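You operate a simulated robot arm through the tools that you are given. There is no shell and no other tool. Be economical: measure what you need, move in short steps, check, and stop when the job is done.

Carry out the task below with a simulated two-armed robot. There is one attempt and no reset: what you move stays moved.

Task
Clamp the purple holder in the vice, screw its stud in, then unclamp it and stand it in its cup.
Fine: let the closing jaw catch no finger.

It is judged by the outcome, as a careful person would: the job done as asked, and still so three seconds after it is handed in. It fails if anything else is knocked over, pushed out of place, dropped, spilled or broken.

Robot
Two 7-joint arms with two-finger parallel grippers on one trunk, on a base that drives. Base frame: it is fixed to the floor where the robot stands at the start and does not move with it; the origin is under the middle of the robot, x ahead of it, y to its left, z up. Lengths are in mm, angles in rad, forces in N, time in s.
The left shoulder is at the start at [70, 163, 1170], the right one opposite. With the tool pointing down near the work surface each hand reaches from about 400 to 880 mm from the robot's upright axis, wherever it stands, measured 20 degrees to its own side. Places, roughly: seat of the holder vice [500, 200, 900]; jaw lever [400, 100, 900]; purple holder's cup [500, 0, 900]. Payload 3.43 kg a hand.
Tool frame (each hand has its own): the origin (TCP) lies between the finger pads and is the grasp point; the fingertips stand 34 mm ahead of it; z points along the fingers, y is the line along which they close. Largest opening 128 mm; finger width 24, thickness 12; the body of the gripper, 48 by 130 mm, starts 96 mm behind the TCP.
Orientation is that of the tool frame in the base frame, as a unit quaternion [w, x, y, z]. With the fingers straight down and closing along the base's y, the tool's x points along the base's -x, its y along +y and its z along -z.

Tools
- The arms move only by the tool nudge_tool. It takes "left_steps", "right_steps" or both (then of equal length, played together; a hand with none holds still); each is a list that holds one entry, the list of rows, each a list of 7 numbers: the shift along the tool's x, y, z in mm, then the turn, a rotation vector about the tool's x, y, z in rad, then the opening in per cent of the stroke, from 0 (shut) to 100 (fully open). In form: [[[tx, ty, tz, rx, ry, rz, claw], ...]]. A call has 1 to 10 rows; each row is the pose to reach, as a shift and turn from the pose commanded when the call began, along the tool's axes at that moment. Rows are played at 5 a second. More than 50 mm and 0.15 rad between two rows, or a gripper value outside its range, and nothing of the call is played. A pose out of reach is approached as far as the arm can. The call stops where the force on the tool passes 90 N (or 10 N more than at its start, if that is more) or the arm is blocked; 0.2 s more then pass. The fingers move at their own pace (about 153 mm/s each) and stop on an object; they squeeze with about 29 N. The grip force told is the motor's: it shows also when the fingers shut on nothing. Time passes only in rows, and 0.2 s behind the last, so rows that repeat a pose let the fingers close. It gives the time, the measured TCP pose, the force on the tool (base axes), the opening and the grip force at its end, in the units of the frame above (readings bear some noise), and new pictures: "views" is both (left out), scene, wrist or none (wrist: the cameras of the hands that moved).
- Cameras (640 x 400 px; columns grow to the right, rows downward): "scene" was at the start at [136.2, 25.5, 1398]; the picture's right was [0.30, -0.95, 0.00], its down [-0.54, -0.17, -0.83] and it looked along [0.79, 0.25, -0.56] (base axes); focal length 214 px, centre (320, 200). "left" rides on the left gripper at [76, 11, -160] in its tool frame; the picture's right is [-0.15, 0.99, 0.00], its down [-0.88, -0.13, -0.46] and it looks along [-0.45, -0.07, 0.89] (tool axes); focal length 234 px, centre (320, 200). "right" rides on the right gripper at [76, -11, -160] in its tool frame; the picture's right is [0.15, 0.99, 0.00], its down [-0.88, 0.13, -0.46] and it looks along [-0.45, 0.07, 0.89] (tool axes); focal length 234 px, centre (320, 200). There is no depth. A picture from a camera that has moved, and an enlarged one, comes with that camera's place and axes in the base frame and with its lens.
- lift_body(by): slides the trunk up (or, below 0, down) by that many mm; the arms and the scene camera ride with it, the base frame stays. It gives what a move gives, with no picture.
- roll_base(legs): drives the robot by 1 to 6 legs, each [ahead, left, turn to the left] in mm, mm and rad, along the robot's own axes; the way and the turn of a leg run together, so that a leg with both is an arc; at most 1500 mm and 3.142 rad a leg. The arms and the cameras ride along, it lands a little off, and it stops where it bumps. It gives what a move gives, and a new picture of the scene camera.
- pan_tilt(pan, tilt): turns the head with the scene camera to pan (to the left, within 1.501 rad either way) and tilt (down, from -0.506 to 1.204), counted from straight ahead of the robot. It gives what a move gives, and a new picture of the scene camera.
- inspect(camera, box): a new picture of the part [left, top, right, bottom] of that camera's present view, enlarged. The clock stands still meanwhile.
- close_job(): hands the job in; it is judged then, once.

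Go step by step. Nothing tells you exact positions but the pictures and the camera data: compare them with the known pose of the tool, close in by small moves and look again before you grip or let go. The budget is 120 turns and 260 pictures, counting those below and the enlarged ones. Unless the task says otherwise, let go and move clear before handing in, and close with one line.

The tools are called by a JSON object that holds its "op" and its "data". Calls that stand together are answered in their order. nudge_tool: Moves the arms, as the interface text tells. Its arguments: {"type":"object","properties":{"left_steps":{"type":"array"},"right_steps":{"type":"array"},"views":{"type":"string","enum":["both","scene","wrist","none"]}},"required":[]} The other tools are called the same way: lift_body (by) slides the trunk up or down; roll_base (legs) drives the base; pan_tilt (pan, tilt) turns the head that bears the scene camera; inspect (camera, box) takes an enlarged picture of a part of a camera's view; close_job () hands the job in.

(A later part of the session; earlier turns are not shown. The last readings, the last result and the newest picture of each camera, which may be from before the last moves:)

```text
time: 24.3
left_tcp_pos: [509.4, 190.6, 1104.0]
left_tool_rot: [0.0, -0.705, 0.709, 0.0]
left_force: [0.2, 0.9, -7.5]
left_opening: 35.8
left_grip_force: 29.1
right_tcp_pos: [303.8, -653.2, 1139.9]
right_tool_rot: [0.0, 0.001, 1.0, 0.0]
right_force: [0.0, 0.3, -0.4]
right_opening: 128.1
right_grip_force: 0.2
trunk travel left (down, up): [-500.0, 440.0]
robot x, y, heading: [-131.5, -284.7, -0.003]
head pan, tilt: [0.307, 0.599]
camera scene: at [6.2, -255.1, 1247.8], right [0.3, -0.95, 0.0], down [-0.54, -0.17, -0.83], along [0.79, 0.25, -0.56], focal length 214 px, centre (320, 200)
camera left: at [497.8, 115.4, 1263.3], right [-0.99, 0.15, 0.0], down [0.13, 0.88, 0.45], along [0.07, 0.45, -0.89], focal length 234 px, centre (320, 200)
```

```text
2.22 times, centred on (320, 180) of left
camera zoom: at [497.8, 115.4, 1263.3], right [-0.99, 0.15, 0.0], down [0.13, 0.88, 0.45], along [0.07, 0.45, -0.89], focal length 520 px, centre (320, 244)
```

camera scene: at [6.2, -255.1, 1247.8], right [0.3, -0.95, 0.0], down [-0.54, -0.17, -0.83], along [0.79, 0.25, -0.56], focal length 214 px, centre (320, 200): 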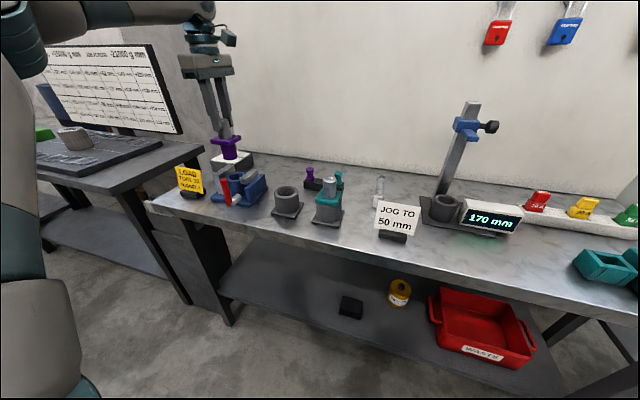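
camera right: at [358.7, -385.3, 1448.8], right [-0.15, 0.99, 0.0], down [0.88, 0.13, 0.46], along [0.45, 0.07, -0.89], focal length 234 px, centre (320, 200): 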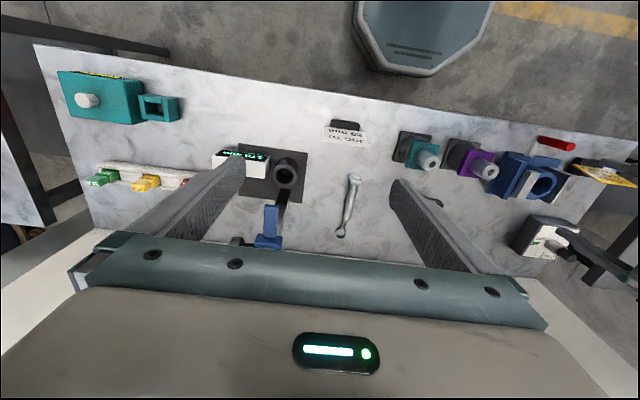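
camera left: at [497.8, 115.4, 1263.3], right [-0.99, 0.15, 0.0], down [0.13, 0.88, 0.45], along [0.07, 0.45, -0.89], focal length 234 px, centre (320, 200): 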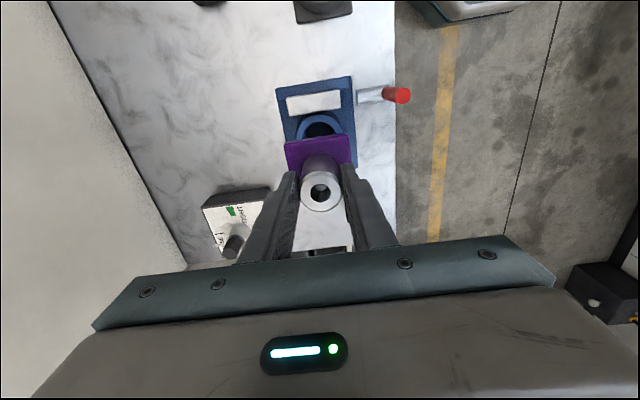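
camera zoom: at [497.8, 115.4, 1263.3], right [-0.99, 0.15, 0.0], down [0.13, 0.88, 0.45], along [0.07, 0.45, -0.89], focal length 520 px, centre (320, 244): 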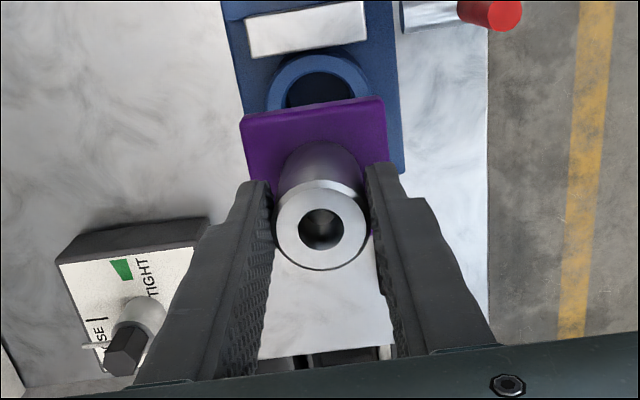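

{"op": "inspect", "data": {"camera": "left", "box": [270, 70, 410, 160]}}

{"op": "inspect", "data": {"camera": "scene", "box": [180, 120, 310, 220]}}

```text
4.44 times, centred on (340, 115) of left
camera zoom: at [497.8, 115.4, 1263.3], right [-0.99, 0.15, 0.0], down [0.13, 0.88, 0.45], along [0.07, 0.45, -0.89], focal length 1041 px, centre (231, 578)
```

zoom: 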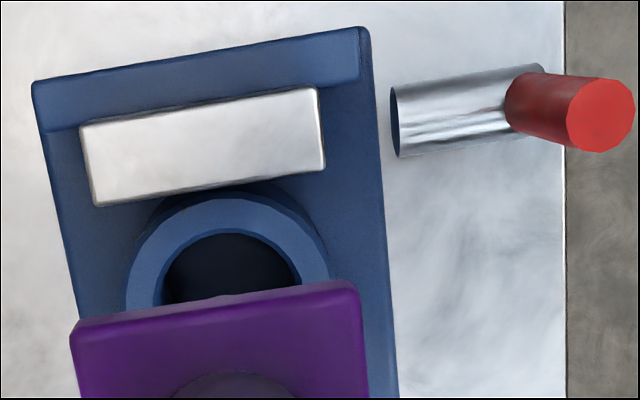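

```text
4.00 times, centred on (245, 170) of scene
camera zoom: at [6.2, -255.1, 1247.8], right [0.3, -0.95, 0.0], down [-0.54, -0.17, -0.83], along [0.79, 0.25, -0.56], focal length 858 px, centre (620, 320)
```

zoom: 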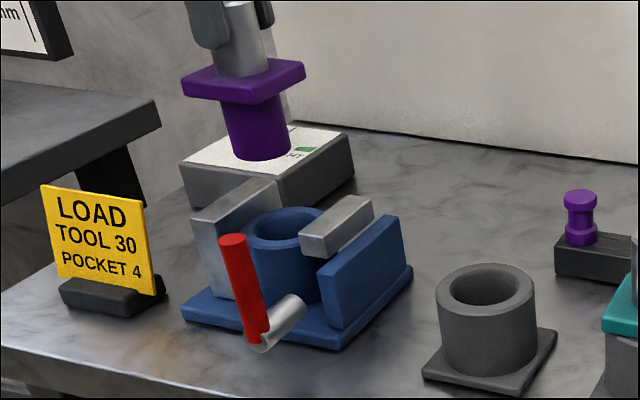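

Ring and cup look about the same size and height; the offset is only ~2 mm. I'll correct and descend to just above entry.

{"op": "nudge_tool", "data": {"left_steps": [[[-2, 0, 30, 0, 0, 0, 5], [-2, 0, 60, 0, 0, 0, 5]]], "views": "wrist"}}

{"op": "inspect", "data": {"camera": "scene", "box": [190, 130, 290, 220]}}

{"op": "inspect", "data": {"camera": "left", "box": [270, 70, 410, 160]}}

```text
time: 24.9
left_tcp_pos: [511.1, 192.5, 1043.4]
left_tool_rot: [0.0, -0.706, 0.708, -0.001]
left_force: [1.0, 0.1, -6.1]
left_opening: 35.8
left_grip_force: 28.9
right_tcp_pos: [305.3, -654.1, 1139.0]
right_tool_rot: [0.0, 0.001, 1.0, 0.0]
right_force: [0.5, 0.4, 0.1]
right_opening: 128.0
right_grip_force: 0.1
trunk travel left (down, up): [-500.0, 440.0]
robot x, y, heading: [-130.4, -282.3, 0.0]
head pan, tilt: [0.307, 0.599]
camera left: at [499.9, 116.8, 1202.8], right [-0.99, 0.15, 0.0], down [0.13, 0.88, 0.45], along [0.07, 0.45, -0.89], focal length 234 px, centre (320, 200)
```

left: 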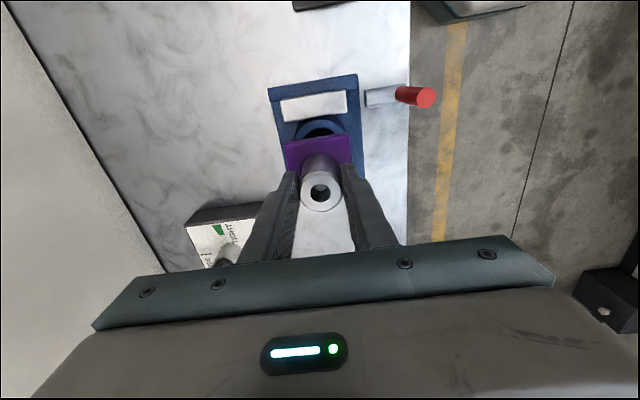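

```text
4.44 times, centred on (240, 175) of scene
camera zoom: at [6.5, -255.5, 1247.8], right [0.3, -0.95, 0.0], down [-0.54, -0.17, -0.83], along [0.79, 0.25, -0.56], focal length 953 px, centre (676, 311)
```

zoom: 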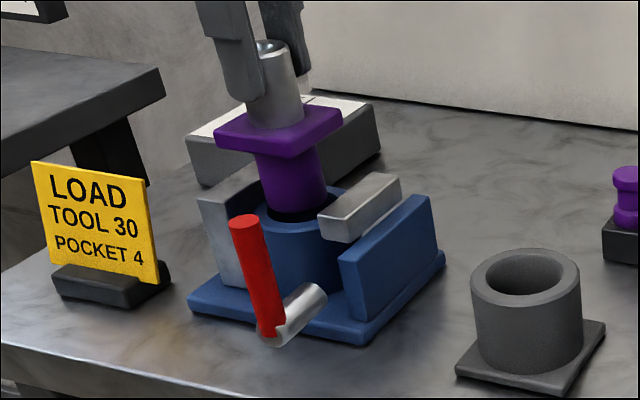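

```text
4.44 times, centred on (340, 115) of left
camera zoom: at [499.9, 116.8, 1202.8], right [-0.99, 0.15, 0.0], down [0.13, 0.88, 0.45], along [0.07, 0.45, -0.89], focal length 1041 px, centre (231, 578)
```

zoom: 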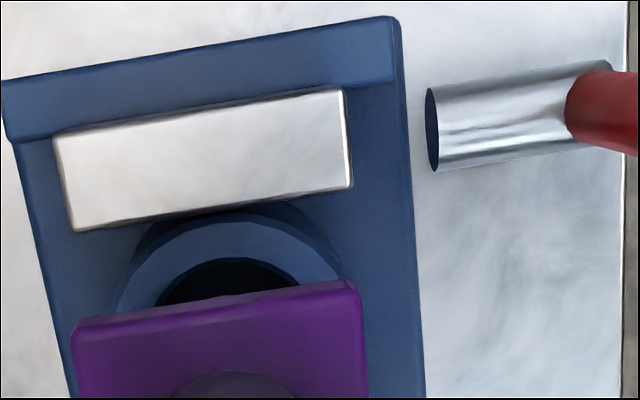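

{"op": "inspect", "data": {"camera": "scene", "box": [215, 150, 265, 190]}}

```text
10.00 times, centred on (240, 170) of scene
camera zoom: at [6.5, -255.5, 1247.8], right [0.3, -0.95, 0.0], down [-0.54, -0.17, -0.83], along [0.79, 0.25, -0.56], focal length 2145 px, centre (1120, 500)
```

zoom: 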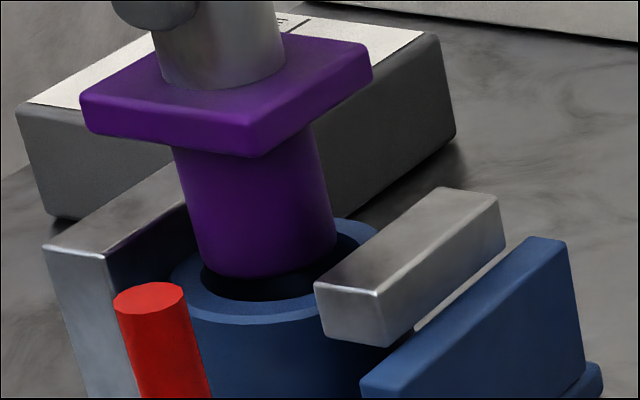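

Shank is directly over the bore, about 1 mm toward +y; I'll correct and lower in steps, watching force.

{"op": "nudge_tool", "data": {"left_steps": [[[1.3, 0, 6, 0, 0, 0, 5], [1.3, 0, 14, 0, 0, 0, 5], [1.3, 0, 22, 0, 0, 0, 5], [1.3, 0, 30, 0, 0, 0, 5]]], "views": "none"}}

{"op": "inspect", "data": {"camera": "scene", "box": [215, 150, 265, 190]}}

```text
time: 25.9
left_tcp_pos: [510.4, 190.3, 1015.5]
left_tool_rot: [0.0, -0.706, 0.708, 0.0]
left_force: [0.0, 0.4, -5.7]
left_opening: 35.9
left_grip_force: 29.2
right_tcp_pos: [303.4, -654.5, 1139.2]
right_tool_rot: [-0.001, 0.001, 1.0, 0.0]
right_force: [-0.3, 0.4, -0.9]
right_opening: 127.7
right_grip_force: 0.0
trunk travel left (down, up): [-500.0, 440.0]
robot x, y, heading: [-132.3, -278.9, 0.001]
head pan, tilt: [0.307, 0.599]
```

```text
10.00 times, centred on (240, 170) of scene
camera zoom: at [6.1, -255.9, 1247.9], right [0.3, -0.95, 0.0], down [-0.54, -0.17, -0.83], along [0.79, 0.25, -0.56], focal length 2145 px, centre (1120, 500)
```

zoom: 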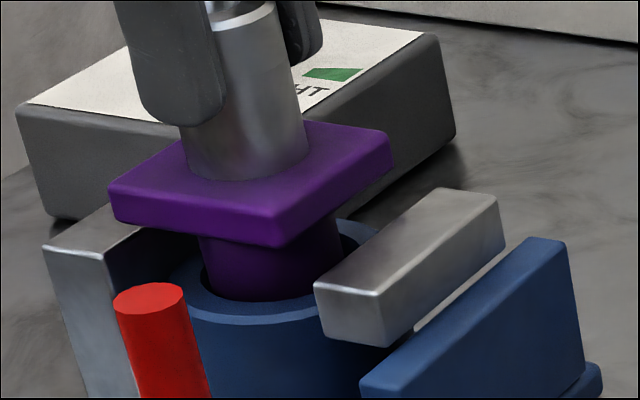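

{"op": "nudge_tool", "data": {"left_steps": [[[0, 0, 8, 0, 0, 0, 5], [0, 0, 16, 0, 0, 0, 5], [0, 0, 24, 0, 0, 0, 5], [0, 0, 28, 0, 0, 0, 5]]], "views": "none"}}

{"op": "inspect", "data": {"camera": "scene", "box": [215, 150, 265, 190]}}

```text
time: 26.9
left_tcp_pos: [510.7, 187.1, 989.9]
left_tool_rot: [0.0, -0.705, 0.709, -0.001]
left_force: [2.7, -9.3, 5.2]
left_opening: 36.0
left_grip_force: 28.8
right_tcp_pos: [302.8, -656.5, 1139.8]
right_tool_rot: [0.0, 0.001, 1.0, 0.002]
right_force: [-0.4, -0.2, -0.3]
right_opening: 128.0
right_grip_force: 0.0
trunk travel left (down, up): [-500.0, 440.0]
robot x, y, heading: [-130.6, -280.8, 0.0]
head pan, tilt: [0.307, 0.599]
```

```text
10.00 times, centred on (240, 170) of scene
camera zoom: at [5.7, -258.1, 1248.1], right [0.3, -0.95, 0.0], down [-0.54, -0.17, -0.83], along [0.79, 0.25, -0.56], focal length 2145 px, centre (1120, 500)
```

zoom: 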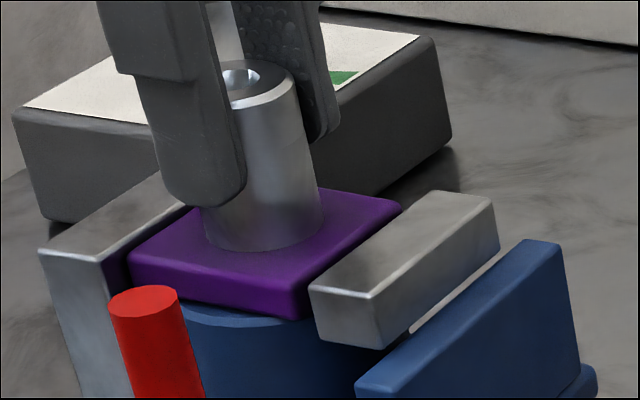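

Contact with a small sideways force; I'll ease 3 mm toward −y and see whether it settles lower.

{"op": "nudge_tool", "data": {"left_steps": [[[3, 0, 0, 0, 0, 0, 5], [4, 0, 2, 0, 0, 0, 5], [4, 0, 3, 0, 0, 0, 5]]], "views": "wrist"}}

{"op": "inspect", "data": {"camera": "scene", "box": [215, 150, 265, 190]}}

{"op": "inspect", "data": {"camera": "left", "box": [250, 90, 410, 240]}}

```text
time: 27.7
left_tcp_pos: [507.6, 186.1, 985.6]
left_tool_rot: [0.001, -0.705, 0.709, 0.0]
left_force: [5.0, 5.5, 19.4]
left_opening: 35.3
left_grip_force: 28.9
right_tcp_pos: [302.2, -655.1, 1140.6]
right_tool_rot: [0.0, 0.0, 1.0, 0.001]
right_force: [-0.1, -0.4, -0.5]
right_opening: 128.1
right_grip_force: 0.0
trunk travel left (down, up): [-500.0, 440.0]
robot x, y, heading: [-133.2, -282.9, -0.007]
head pan, tilt: [0.307, 0.599]
camera left: at [495.8, 111.1, 1144.8], right [-0.99, 0.15, 0.0], down [0.13, 0.88, 0.46], along [0.07, 0.45, -0.89], focal length 234 px, centre (320, 200)
```

left: 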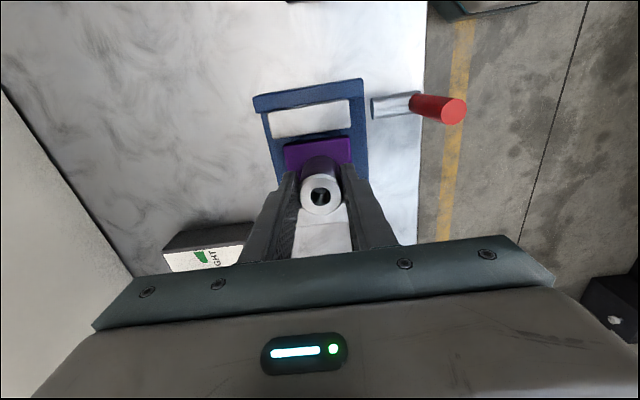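

```text
10.00 times, centred on (240, 170) of scene
camera zoom: at [4.3, -256.9, 1248.3], right [0.3, -0.95, 0.0], down [-0.54, -0.17, -0.83], along [0.79, 0.25, -0.56], focal length 2145 px, centre (1120, 500)
```

zoom: 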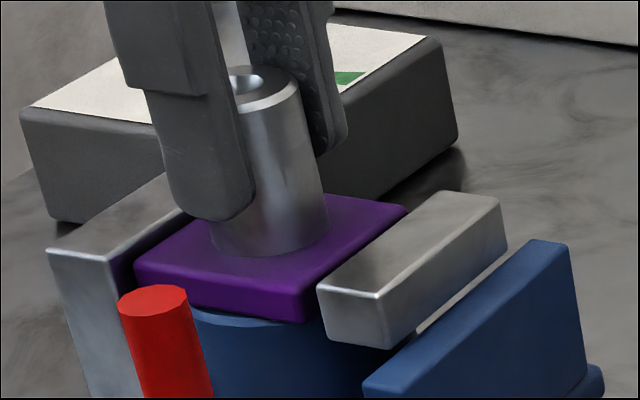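

```text
2.67 times, centred on (330, 165) of left
camera zoom: at [495.8, 111.1, 1144.8], right [-0.99, 0.15, 0.0], down [0.13, 0.88, 0.46], along [0.07, 0.45, -0.89], focal length 624 px, centre (293, 293)
```

zoom: 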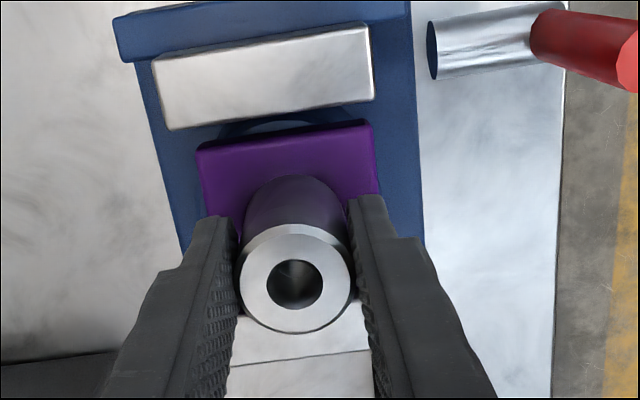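

It's seated at the expected height. Releasing and rising.

{"op": "nudge_tool", "data": {"left_steps": [[[2, 0, 0, 0, 0, 0, 5], [2, 0, 0, 0, 0, 0, 50], [2, 0, 0, 0, 0, 0, 50]]], "views": "none"}}

{"op": "nudge_tool", "data": {"left_steps": [[[0, 0, -30, 0, 0, 0, 50], [0, 0, -60, 0, 0, 0, 50], [0, 0, -100, 0, 0, 0, 50]]], "views": "wrist"}}

{"op": "inspect", "data": {"camera": "scene", "box": [205, 140, 285, 210]}}

{"op": "inspect", "data": {"camera": "left", "box": [250, 60, 410, 240]}}

```text
time: 28.5
left_tcp_pos: [508.8, 185.2, 984.0]
left_tool_rot: [0.0, -0.706, 0.708, 0.0]
left_force: [-0.2, 1.0, -0.1]
left_opening: 63.9
left_grip_force: 0.2
right_tcp_pos: [303.2, -654.6, 1139.1]
right_tool_rot: [0.0, 0.001, 1.0, 0.001]
right_force: [0.2, -0.9, 0.8]
right_opening: 127.8
right_grip_force: 0.0
trunk travel left (down, up): [-500.0, 440.0]
robot x, y, heading: [-131.7, -281.2, 0.001]
head pan, tilt: [0.307, 0.599]
```

```text
time: 29.3
left_tcp_pos: [508.2, 183.0, 1084.2]
left_tool_rot: [0.0, -0.706, 0.708, 0.0]
left_force: [-0.1, 0.6, 1.0]
left_opening: 64.3
left_grip_force: 0.1
right_tcp_pos: [303.0, -656.8, 1138.8]
right_tool_rot: [0.0, 0.0, 1.0, 0.001]
right_force: [-0.4, -0.3, 0.0]
right_opening: 128.2
right_grip_force: 0.1
trunk travel left (down, up): [-500.0, 440.0]
robot x, y, heading: [-133.2, -282.9, -0.0]
head pan, tilt: [0.307, 0.599]
camera left: at [496.6, 107.5, 1244.0], right [-0.99, 0.15, 0.0], down [0.13, 0.88, 0.46], along [0.07, 0.45, -0.89], focal length 234 px, centre (320, 200)
```

left: 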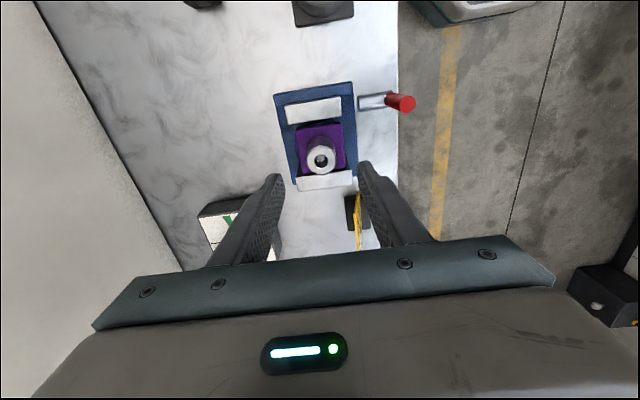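

```text
5.71 times, centred on (245, 175) of scene
camera zoom: at [4.9, -257.4, 1248.0], right [0.3, -0.95, 0.0], down [-0.54, -0.17, -0.83], along [0.79, 0.25, -0.56], focal length 1226 px, centre (749, 343)
```

zoom: 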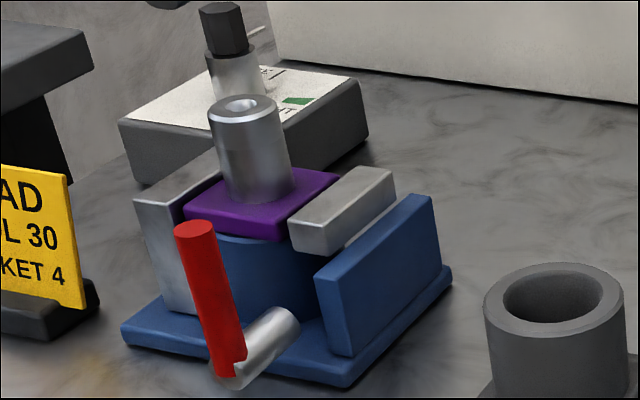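

```text
2.22 times, centred on (330, 150) of left
camera zoom: at [496.6, 107.5, 1244.0], right [-0.99, 0.15, 0.0], down [0.13, 0.88, 0.46], along [0.07, 0.45, -0.89], focal length 520 px, centre (298, 311)
```

zoom: 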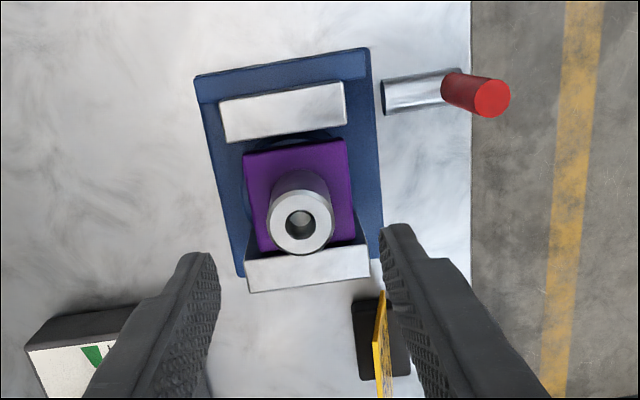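

The holder sits square between the open jaws. Now I turn the hand back (fingers closing along y) and go above the red handle.

{"op": "nudge_tool", "data": {"left_steps": [[[4, 10, 0, 0, 0, 0.15, 50], [8, 20, 0, 0, 0, 0.3, 50], [12, 30, 0, 0, 0, 0.45, 50], [16, 40, 0, 0, 0, 0.6, 50], [20, 50, 0, 0, 0, 0.75, 50], [24, 60, 0, 0, 0, 0.9, 50], [28, 70, 0, 0, 0, 1.05, 50], [32, 80, 0, 0, 0, 1.2, 50], [36, 92, 0, 0, 0, 1.35, 50], [38, 104, 0, 0, 0, 1.5, 50]]], "views": "none"}}

{"op": "nudge_tool", "data": {"left_steps": [[[0, 0, 0, 0, 0, 0.07, 50]]], "views": "wrist"}}

{"op": "inspect", "data": {"camera": "left", "box": [240, 90, 400, 240]}}

```text
time: 31.5
left_tcp_pos: [404.1, 146.9, 1085.2]
left_tool_rot: [0.0, -0.033, 0.999, 0.001]
left_force: [-0.5, 0.3, 0.0]
left_opening: 64.3
left_grip_force: 0.1
right_tcp_pos: [301.9, -654.3, 1139.3]
right_tool_rot: [0.001, 0.001, 1.0, 0.0]
right_force: [0.0, -0.4, -0.1]
right_opening: 128.5
right_grip_force: 0.0
trunk travel left (down, up): [-500.0, 440.0]
robot x, y, heading: [-131.5, -281.2, -0.003]
head pan, tilt: [0.307, 0.599]
```

```text
time: 31.9
left_tcp_pos: [405.8, 147.5, 1083.8]
left_tool_rot: [0.001, 0.002, 1.0, 0.0]
left_force: [0.1, 0.2, -0.3]
left_opening: 64.1
left_grip_force: 0.1
right_tcp_pos: [303.5, -655.3, 1139.3]
right_tool_rot: [0.0, 0.0, 1.0, 0.0]
right_force: [-0.4, 0.0, -0.3]
right_opening: 127.8
right_grip_force: 0.0
trunk travel left (down, up): [-500.0, 440.0]
robot x, y, heading: [-127.3, -281.8, 0.001]
head pan, tilt: [0.307, 0.599]
camera left: at [329.0, 158.5, 1243.7], right [0.15, 0.99, 0.0], down [0.88, -0.13, 0.46], along [0.45, -0.07, -0.89], focal length 234 px, centre (320, 200)
```

left: 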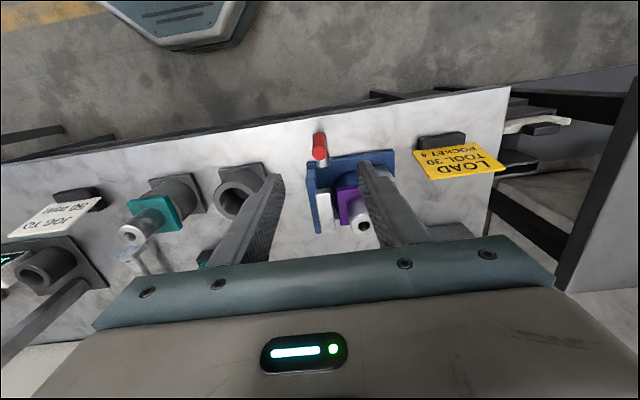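

```text
2.67 times, centred on (320, 165) of left
camera zoom: at [329.0, 158.5, 1243.7], right [0.15, 0.99, 0.0], down [0.88, -0.13, 0.46], along [0.45, -0.07, -0.89], focal length 624 px, centre (320, 293)
```

zoom: 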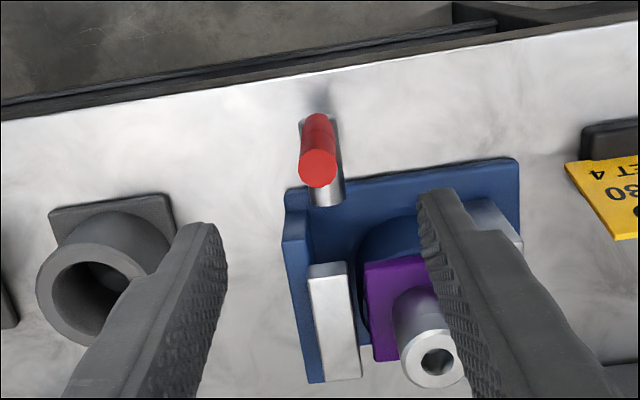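

The handle top is centred under the hand at about (406, 146, 970). Lowering so the fingers straddle it.

{"op": "nudge_tool", "data": {"left_steps": [[[0, 0, 40, 0, 0, 0, 40], [0, 0, 80, 0, 0, 0, 30], [0, 0, 114, 0, 0, 0, 25], [0, 0, 114, 0, 0, 0, 25]]], "views": "wrist"}}

{"op": "inspect", "data": {"camera": "scene", "box": [190, 120, 290, 220]}}

```text
time: 32.9
left_tcp_pos: [404.9, 145.4, 970.6]
left_tool_rot: [0.0, 0.002, 1.0, 0.001]
left_force: [-0.1, -0.5, 0.3]
left_opening: 32.2
left_grip_force: 0.0
right_tcp_pos: [302.4, -655.3, 1138.5]
right_tool_rot: [0.0, 0.001, 1.0, 0.001]
right_force: [0.6, -0.6, -0.9]
right_opening: 128.1
right_grip_force: 0.1
trunk travel left (down, up): [-500.0, 440.0]
robot x, y, heading: [-132.0, -285.4, -0.001]
head pan, tilt: [0.307, 0.599]
camera left: at [330.4, 157.0, 1130.7], right [0.15, 0.99, 0.0], down [0.88, -0.13, 0.46], along [0.45, -0.07, -0.89], focal length 234 px, centre (320, 200)
```

left: 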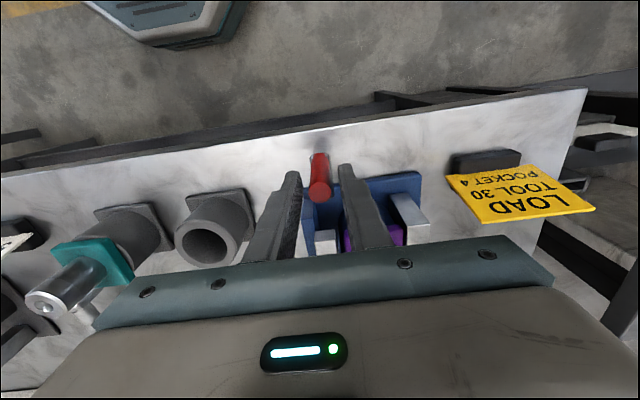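

```text
4.00 times, centred on (240, 170) of scene
camera zoom: at [5.1, -256.6, 1248.0], right [0.3, -0.95, 0.0], down [-0.54, -0.17, -0.83], along [0.79, 0.25, -0.56], focal length 858 px, centre (640, 320)
```

zoom: 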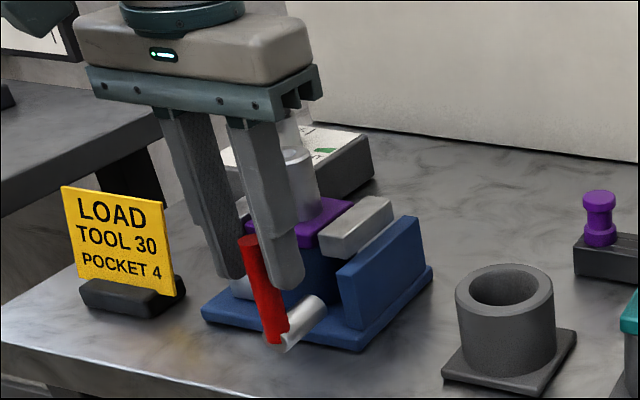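

{"op": "nudge_tool", "data": {"left_steps": [[[0, -6, 0, 0, 0, 0, 25], [0, -10, 0, 0, 0, 0, 25], [0, -14, 0, 0, 0, 0, 25]]], "views": "none"}}

{"op": "inspect", "data": {"camera": "scene", "box": [190, 120, 290, 220]}}

```text
time: 33.7
left_tcp_pos: [406.3, 133.2, 971.4]
left_tool_rot: [0.0, 0.0, 1.0, 0.0]
left_force: [0.5, 4.1, 3.0]
left_opening: 34.4
left_grip_force: 2.3
right_tcp_pos: [304.6, -654.8, 1139.4]
right_tool_rot: [-0.001, 0.001, 1.0, 0.0]
right_force: [0.1, -0.6, 0.0]
right_opening: 127.9
right_grip_force: 0.1
trunk travel left (down, up): [-500.0, 440.0]
robot x, y, heading: [-129.7, -285.4, 0.002]
head pan, tilt: [0.307, 0.599]
```

```text
4.00 times, centred on (240, 170) of scene
camera zoom: at [5.4, -256.1, 1248.0], right [0.3, -0.95, 0.0], down [-0.54, -0.17, -0.83], along [0.79, 0.25, -0.56], focal length 858 px, centre (640, 320)
```

zoom: 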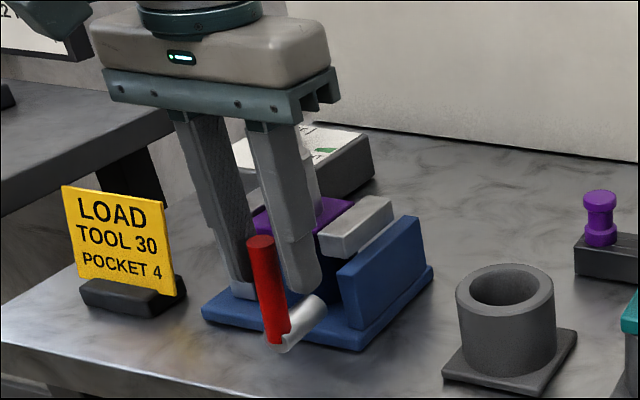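

The lever swings toward −y about its hub with little force. I'll lift off, shut the fingers, and push the handle over from its +y side along an arc.

{"op": "nudge_tool", "data": {"left_steps": [[[0, 2, -25, 0, 0, 0, 30], [0, 2, -50, 0, 0, 0, 20], [0, 16, -50, 0, 0, 0, 0], [0, 30, -50, 0, 0, 0, 0], [0, 30, -30, 0, 0, 0, 0], [0, 30, -10, 0, 0, 0, 0]]], "views": "wrist"}}

{"op": "inspect", "data": {"camera": "scene", "box": [190, 120, 290, 220]}}

```text
time: 35.1
left_tcp_pos: [403.9, 163.0, 979.5]
left_tool_rot: [0.001, 0.001, 1.0, 0.0]
left_force: [-0.6, 0.0, 0.2]
left_opening: 0.1
left_grip_force: 29.0
right_tcp_pos: [305.0, -654.5, 1140.3]
right_tool_rot: [0.0, 0.001, 1.0, -0.001]
right_force: [-0.8, 0.5, -0.4]
right_opening: 128.2
right_grip_force: 0.0
trunk travel left (down, up): [-500.0, 440.0]
robot x, y, heading: [-130.9, -281.7, 0.007]
head pan, tilt: [0.307, 0.599]
camera left: at [328.6, 174.7, 1139.5], right [0.15, 0.99, 0.0], down [0.88, -0.13, 0.46], along [0.45, -0.07, -0.89], focal length 234 px, centre (320, 200)
```

left: 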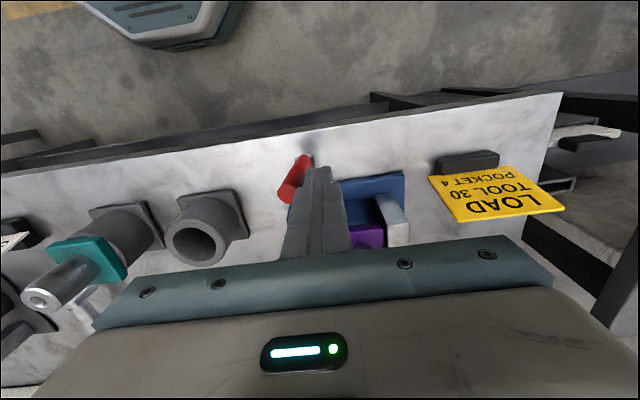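

```text
4.00 times, centred on (240, 170) of scene
camera zoom: at [5.5, -256.1, 1248.0], right [0.3, -0.95, 0.0], down [-0.54, -0.17, -0.83], along [0.79, 0.25, -0.56], focal length 858 px, centre (640, 320)
```

zoom: 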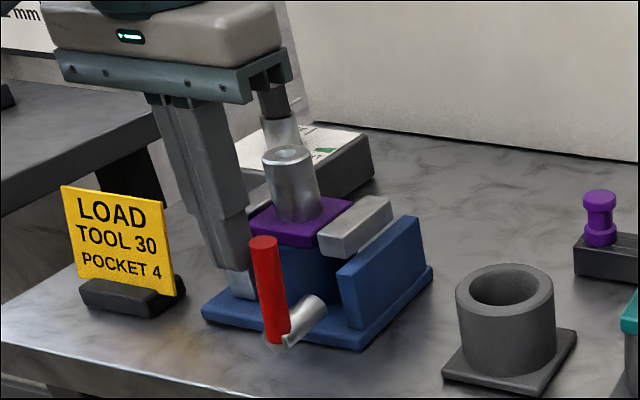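

{"op": "nudge_tool", "data": {"left_steps": [[[0, -10, 0, 0, 0, 0, 0], [0, -16, 1, 0, 0, 0, 0], [0, -22, 2, 0, 0, 0, 0], [0, -30, 6, 0, 0, 0, 0], [0, -37, 10, 0, 0, 0, 0]]], "views": "none"}}

{"op": "inspect", "data": {"camera": "scene", "box": [190, 120, 290, 220]}}

```text
time: 36.3
left_tcp_pos: [403.9, 125.8, 970.2]
left_tool_rot: [0.0, 0.002, 1.0, -0.001]
left_force: [-0.6, 0.4, 3.3]
left_opening: 0.0
left_grip_force: 29.1
right_tcp_pos: [302.7, -655.7, 1140.0]
right_tool_rot: [-0.001, 0.001, 1.0, 0.001]
right_force: [0.6, 0.4, 1.2]
right_opening: 127.9
right_grip_force: 0.0
trunk travel left (down, up): [-500.0, 440.0]
robot x, y, heading: [-133.8, -285.2, 0.003]
head pan, tilt: [0.307, 0.599]
```

```text
4.00 times, centred on (240, 170) of scene
camera zoom: at [4.9, -256.8, 1248.0], right [0.3, -0.95, 0.0], down [-0.54, -0.17, -0.83], along [0.79, 0.25, -0.56], focal length 858 px, centre (640, 320)
```

zoom: 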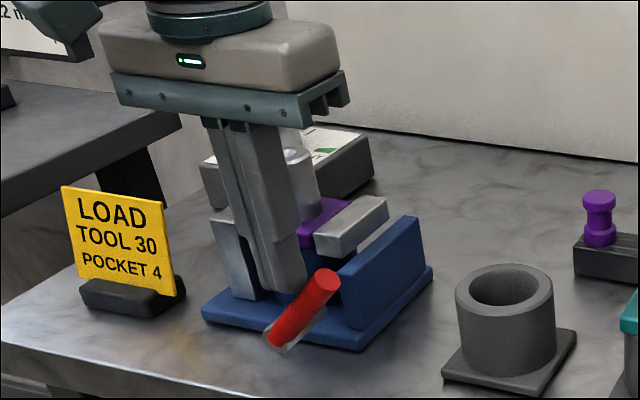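

The jaw is moving in. Continuing the arc down.

{"op": "nudge_tool", "data": {"left_steps": [[[0, -6, 6, 0, 0, 0, 0], [0, -12, 14, 0, 0, 0, 0], [0, -15, 20, 0, 0, 0, 0], [0, -17, 26, 0, 0, 0, 0]]], "views": "none"}}

{"op": "inspect", "data": {"camera": "scene", "box": [190, 120, 290, 220]}}

```text
time: 37.3
left_tcp_pos: [404.7, 107.0, 946.2]
left_tool_rot: [0.001, 0.001, 1.0, 0.001]
left_force: [0.1, -3.8, 5.5]
left_opening: 0.1
left_grip_force: 29.0
right_tcp_pos: [302.1, -655.2, 1138.8]
right_tool_rot: [0.0, 0.001, 1.0, 0.001]
right_force: [-0.3, 0.0, -0.6]
right_opening: 127.9
right_grip_force: 0.0
trunk travel left (down, up): [-500.0, 440.0]
robot x, y, heading: [-129.5, -282.3, -0.005]
head pan, tilt: [0.307, 0.599]
```

```text
4.00 times, centred on (240, 170) of scene
camera zoom: at [4.9, -257.1, 1248.1], right [0.3, -0.95, 0.0], down [-0.54, -0.17, -0.83], along [0.79, 0.25, -0.56], focal length 858 px, centre (640, 320)
```

zoom: 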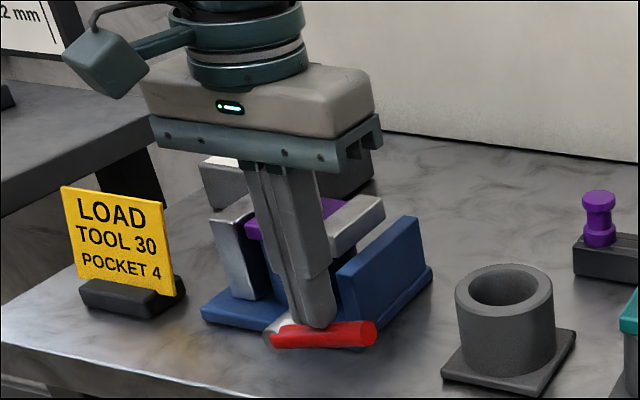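

{"op": "nudge_tool", "data": {"left_steps": [[[0, 0, 4, 0, 0, 0, 0], [0, 0, 8, 0, 0, 0, 0], [0, 0, 12, 0, 0, 0, 0]]], "views": "none"}}

{"op": "inspect", "data": {"camera": "scene", "box": [210, 150, 280, 210]}}

```text
time: 38.1
left_tcp_pos: [404.0, 107.0, 933.1]
left_tool_rot: [0.001, 0.002, 1.0, 0.0]
left_force: [-0.2, -3.1, 7.4]
left_opening: 0.0
left_grip_force: 29.2
right_tcp_pos: [303.3, -655.7, 1139.2]
right_tool_rot: [0.0, 0.001, 1.0, 0.001]
right_force: [-0.2, -0.2, 0.9]
right_opening: 128.2
right_grip_force: 0.0
trunk travel left (down, up): [-500.0, 440.0]
robot x, y, heading: [-132.3, -280.2, -0.001]
head pan, tilt: [0.307, 0.599]
```

```text
6.67 times, centred on (245, 180) of scene
camera zoom: at [5.0, -257.4, 1248.1], right [0.3, -0.95, 0.0], down [-0.54, -0.17, -0.83], along [0.79, 0.25, -0.56], focal length 1430 px, centre (820, 333)
```

zoom: 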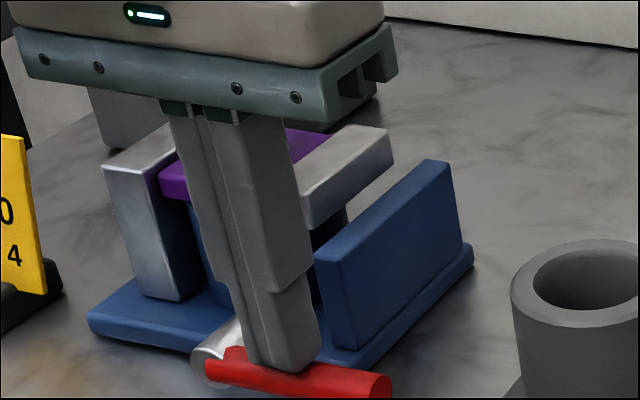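

{"op": "nudge_tool", "data": {"left_steps": [[[0, 0, 3, 0, 0, 0, 0], [0, 0, 6, 0, 0, 0, 0], [0, 0, 9, 0, 0, 0, 0]]], "views": "none"}}

{"op": "inspect", "data": {"camera": "scene", "box": [210, 150, 280, 210]}}

```text
time: 38.9
left_tcp_pos: [404.2, 106.8, 926.9]
left_tool_rot: [0.004, 0.002, 1.0, 0.001]
left_force: [6.8, -6.0, 30.8]
left_opening: 0.2
left_grip_force: 28.8
right_tcp_pos: [301.6, -657.2, 1139.5]
right_tool_rot: [0.002, 0.002, 1.0, 0.001]
right_force: [-0.7, -0.2, 1.3]
right_opening: 128.0
right_grip_force: 0.1
trunk travel left (down, up): [-500.0, 440.0]
robot x, y, heading: [-126.5, -279.3, -0.0]
head pan, tilt: [0.307, 0.599]
```

```text
6.67 times, centred on (245, 180) of scene
camera zoom: at [3.8, -259.3, 1248.7], right [0.3, -0.95, 0.0], down [-0.54, -0.17, -0.83], along [0.79, 0.25, -0.56], focal length 1430 px, centre (820, 333)
```

zoom: 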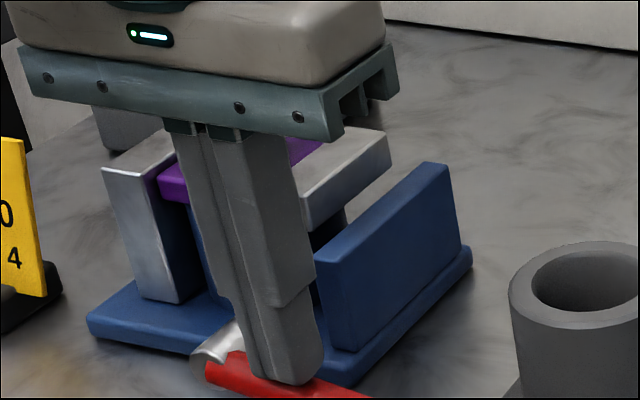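

Force rose to 31 N, so the lever is at its stop. Lifting off to check the clamp holds.

{"op": "nudge_tool", "data": {"left_steps": [[[0, 0, -30, 0, 0, 0, 0], [0, 0, -80, 0, 0, 0, 0], [0, 0, -120, 0, 0, 0, 20], [40, -20, -160, 0, 0, 0, 40]]], "views": "wrist"}}

{"op": "inspect", "data": {"camera": "scene", "box": [205, 140, 285, 210]}}

{"op": "inspect", "data": {"camera": "left", "box": [280, 100, 440, 220]}}

```text
refused: row 4 steps farther than a row can; nothing moved
```

```text
5.71 times, centred on (245, 175) of scene
camera zoom: at [3.8, -259.3, 1248.7], right [0.3, -0.95, 0.0], down [-0.54, -0.17, -0.83], along [0.79, 0.25, -0.56], focal length 1226 px, centre (749, 343)
```

zoom: 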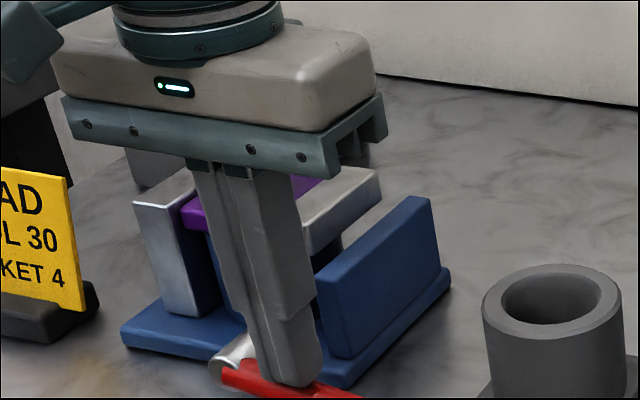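

```text
3.33 times, centred on (360, 160) of left
camera zoom: at [327.4, 117.7, 1086.2], right [0.15, 0.99, 0.0], down [0.88, -0.13, 0.46], along [0.46, -0.07, -0.89], focal length 781 px, centre (187, 333)
```

zoom: 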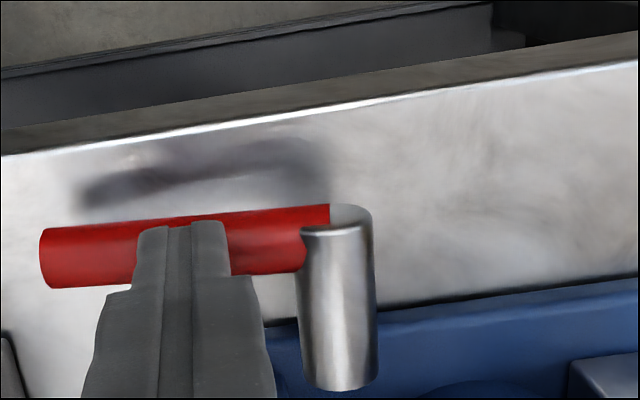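

{"op": "nudge_tool", "data": {"left_steps": [[[0, 0, -30, 0, 0, 0, 0], [0, 0, -75, 0, 0, 0, 0], [0, 0, -120, 0, 0, 0, 20], [20, 0, -160, 0, 0, 0, 40]]], "views": "wrist"}}

{"op": "inspect", "data": {"camera": "scene", "box": [205, 140, 285, 210]}}

{"op": "inspect", "data": {"camera": "left", "box": [280, 100, 440, 220]}}

```text
time: 39.9
left_tcp_pos: [383.2, 107.9, 1085.7]
left_tool_rot: [0.001, 0.003, 1.0, 0.0]
left_force: [-0.3, -0.1, 0.3]
left_opening: 51.1
left_grip_force: 0.0
right_tcp_pos: [301.1, -655.3, 1140.2]
right_tool_rot: [0.0, 0.001, 1.0, 0.001]
right_force: [-0.5, -0.5, 0.2]
right_opening: 128.1
right_grip_force: 0.1
trunk travel left (down, up): [-500.0, 440.0]
robot x, y, heading: [-131.6, -282.4, -0.006]
head pan, tilt: [0.307, 0.599]
camera left: at [306.1, 120.0, 1244.8], right [0.15, 0.99, 0.0], down [0.88, -0.13, 0.46], along [0.45, -0.07, -0.89], focal length 234 px, centre (320, 200)
```

left: 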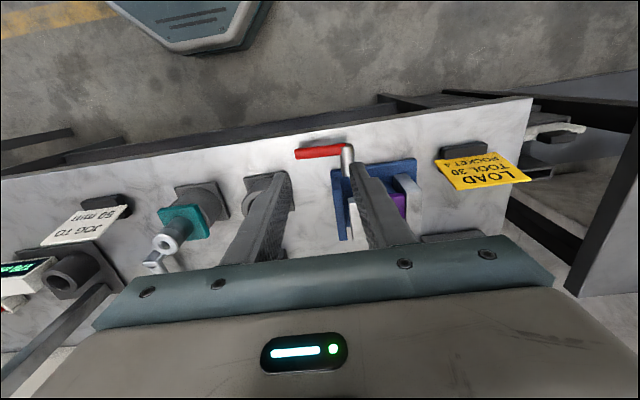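

```text
5.71 times, centred on (245, 175) of scene
camera zoom: at [3.2, -257.0, 1248.2], right [0.3, -0.95, 0.0], down [-0.54, -0.17, -0.83], along [0.79, 0.25, -0.56], focal length 1226 px, centre (749, 343)
```

zoom: 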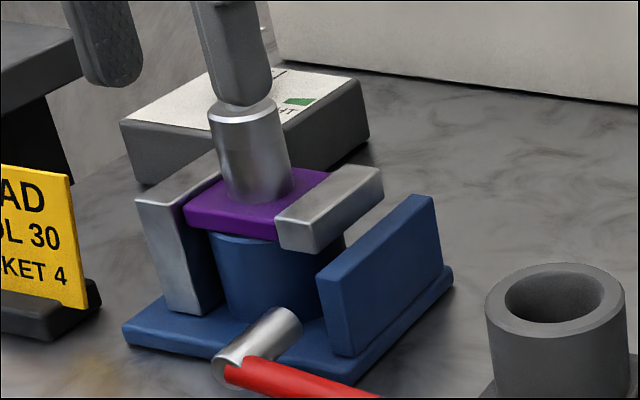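

```text
3.33 times, centred on (360, 160) of left
camera zoom: at [306.1, 120.0, 1244.8], right [0.15, 0.99, 0.0], down [0.88, -0.13, 0.46], along [0.45, -0.07, -0.89], focal length 781 px, centre (187, 333)
```

zoom: 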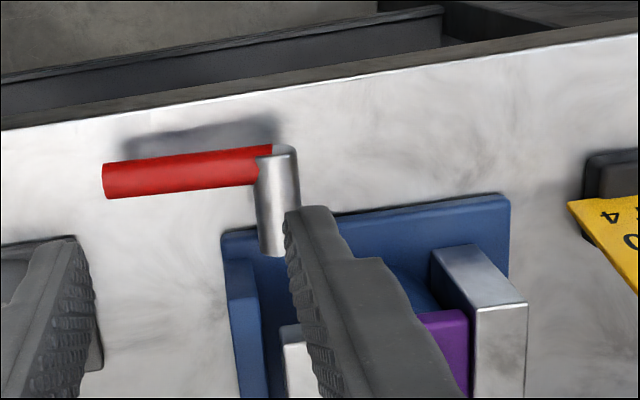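

The jaw clamps the flange and the lever stays down. Next, over to the purple stud near (622, −21), turning the wrist back to −1.5 rad so I have room to screw.

{"op": "nudge_tool", "data": {"left_steps": [[[-24, -13, 0, 0, 0, -0.15, 40], [-48, -26, 0, 0, 0, -0.3, 40], [-72, -39, 0, 0, 0, -0.45, 40], [-96, -52, 0, 0, 0, -0.6, 40], [-120, -65, 0, 0, 0, -0.75, 40], [-144, -78, 0, 0, 0, -0.9, 40], [-168, -91, 0, 0, 0, -1.05, 40], [-192, -104, 0, 0, 0, -1.2, 40], [-216, -117, 0, 0, 0, -1.35, 40], [-239, -129, 0, 0, 0, -1.5, 40]]], "views": "wrist"}}

{"op": "inspect", "data": {"camera": "left", "box": [240, 80, 400, 220]}}

{"op": "inspect", "data": {"camera": "scene", "box": [260, 130, 380, 220]}}

```text
time: 42.1
left_tcp_pos: [559.7, 28.4, 1059.4]
left_tool_rot: [0.001, -0.681, 0.733, -0.002]
left_force: [-0.2, -1.1, 0.9]
left_opening: 51.2
left_grip_force: 0.0
left hand out of reach, approached as far as the arm can: row 8, 9, 10
right_tcp_pos: [301.8, -656.5, 1139.4]
right_tool_rot: [0.001, 0.001, 1.0, 0.0]
right_force: [-0.2, -0.6, 0.2]
right_opening: 127.9
right_grip_force: 0.0
trunk travel left (down, up): [-500.0, 440.0]
robot x, y, heading: [-129.8, -278.6, -0.003]
head pan, tilt: [0.307, 0.599]
camera left: at [542.0, -44.8, 1219.4], right [-0.98, 0.22, 0.0], down [0.19, 0.87, 0.46], along [0.1, 0.44, -0.89], focal length 234 px, centre (320, 200)
```

left: 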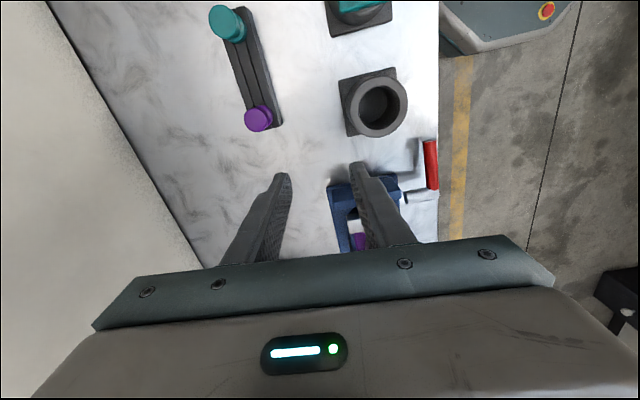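

```text
2.86 times, centred on (320, 150) of left
camera zoom: at [542.0, -44.8, 1219.4], right [-0.98, 0.22, 0.0], down [0.19, 0.87, 0.46], along [0.1, 0.44, -0.89], focal length 669 px, centre (320, 343)
```

zoom: 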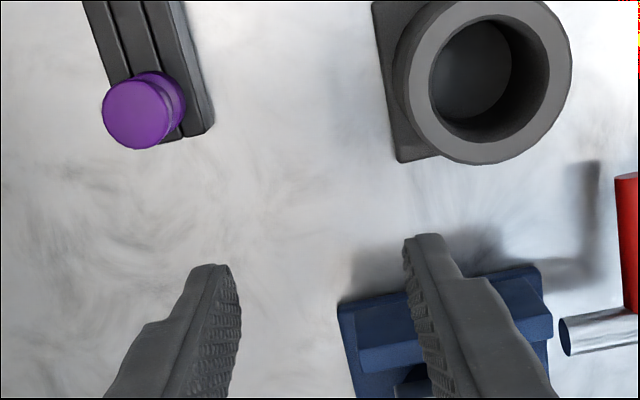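

```text
4.44 times, centred on (320, 175) of scene
camera zoom: at [3.5, -257.0, 1248.0], right [0.3, -0.95, 0.0], down [-0.54, -0.17, -0.83], along [0.79, 0.25, -0.56], focal length 953 px, centre (320, 311)
```

zoom: 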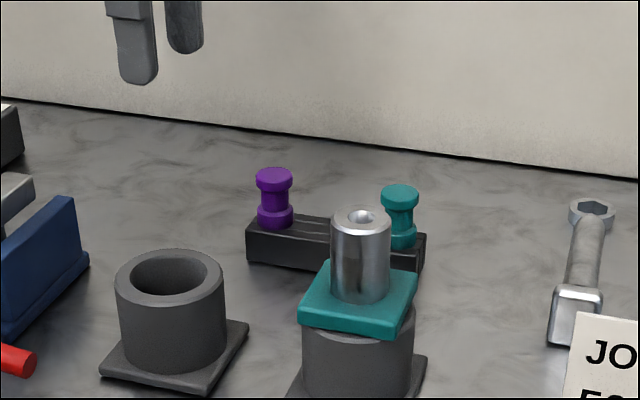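

Slightly out of reach, so I'll drive the base forward a bit.

{"op": "roll_base", "data": {"legs": [[80, -20, 0]]}}

{"op": "nudge_tool", "data": {"left_steps": [[[0, 0, 0, 0, 0, -0.035, 40], [0, 0, 0, 0, 0, -0.07, 40]]], "views": "wrist"}}

```text
time: 43.2
left_tcp_pos: [640.5, 9.6, 1058.3]
left_tool_rot: [0.0, -0.68, 0.733, -0.001]
left_force: [0.6, -0.2, 0.1]
left_opening: 51.0
left_grip_force: 0.0
right_tcp_pos: [383.2, -675.5, 1138.8]
right_tool_rot: [0.0, 0.001, 1.0, 0.001]
right_force: [0.4, -0.4, 0.1]
right_opening: 128.1
right_grip_force: 0.0
trunk travel left (down, up): [-500.0, 440.0]
robot x, y, heading: [-49.7, -298.5, 0.001]
head pan, tilt: [0.307, 0.599]
camera scene: at [85.7, -277.2, 1247.9], right [0.3, -0.95, 0.0], down [-0.54, -0.17, -0.83], along [0.79, 0.25, -0.56], focal length 214 px, centre (320, 200)
```

scene: 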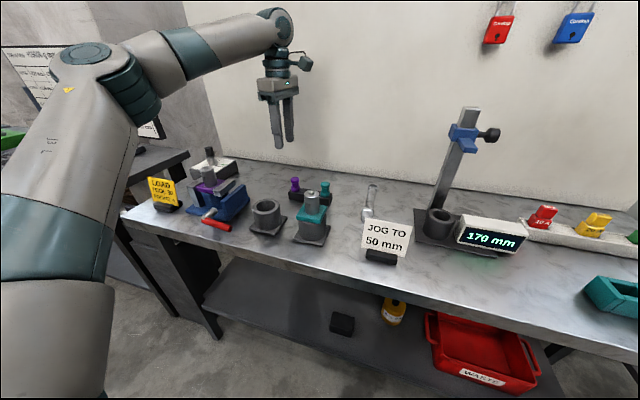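

```text
time: 43.8
left_tcp_pos: [641.2, 9.7, 1057.1]
left_tool_rot: [0.0, -0.706, 0.708, 0.0]
left_force: [0.0, -0.6, -1.1]
left_opening: 51.5
left_grip_force: 0.1
right_tcp_pos: [382.0, -675.7, 1139.0]
right_tool_rot: [0.0, 0.001, 1.0, 0.0]
right_force: [-0.4, 0.5, -0.3]
right_opening: 128.0
right_grip_force: 0.0
trunk travel left (down, up): [-500.0, 440.0]
robot x, y, heading: [-51.6, -303.8, 0.003]
head pan, tilt: [0.307, 0.599]
camera left: at [629.4, -66.0, 1216.9], right [-0.99, 0.15, 0.0], down [0.13, 0.88, 0.46], along [0.07, 0.45, -0.89], focal length 234 px, centre (320, 200)
```

left: 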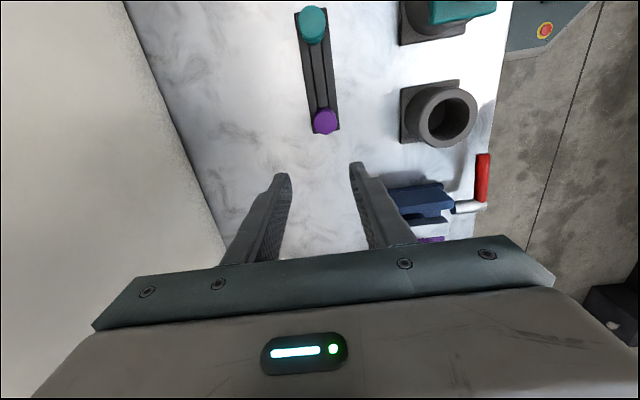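

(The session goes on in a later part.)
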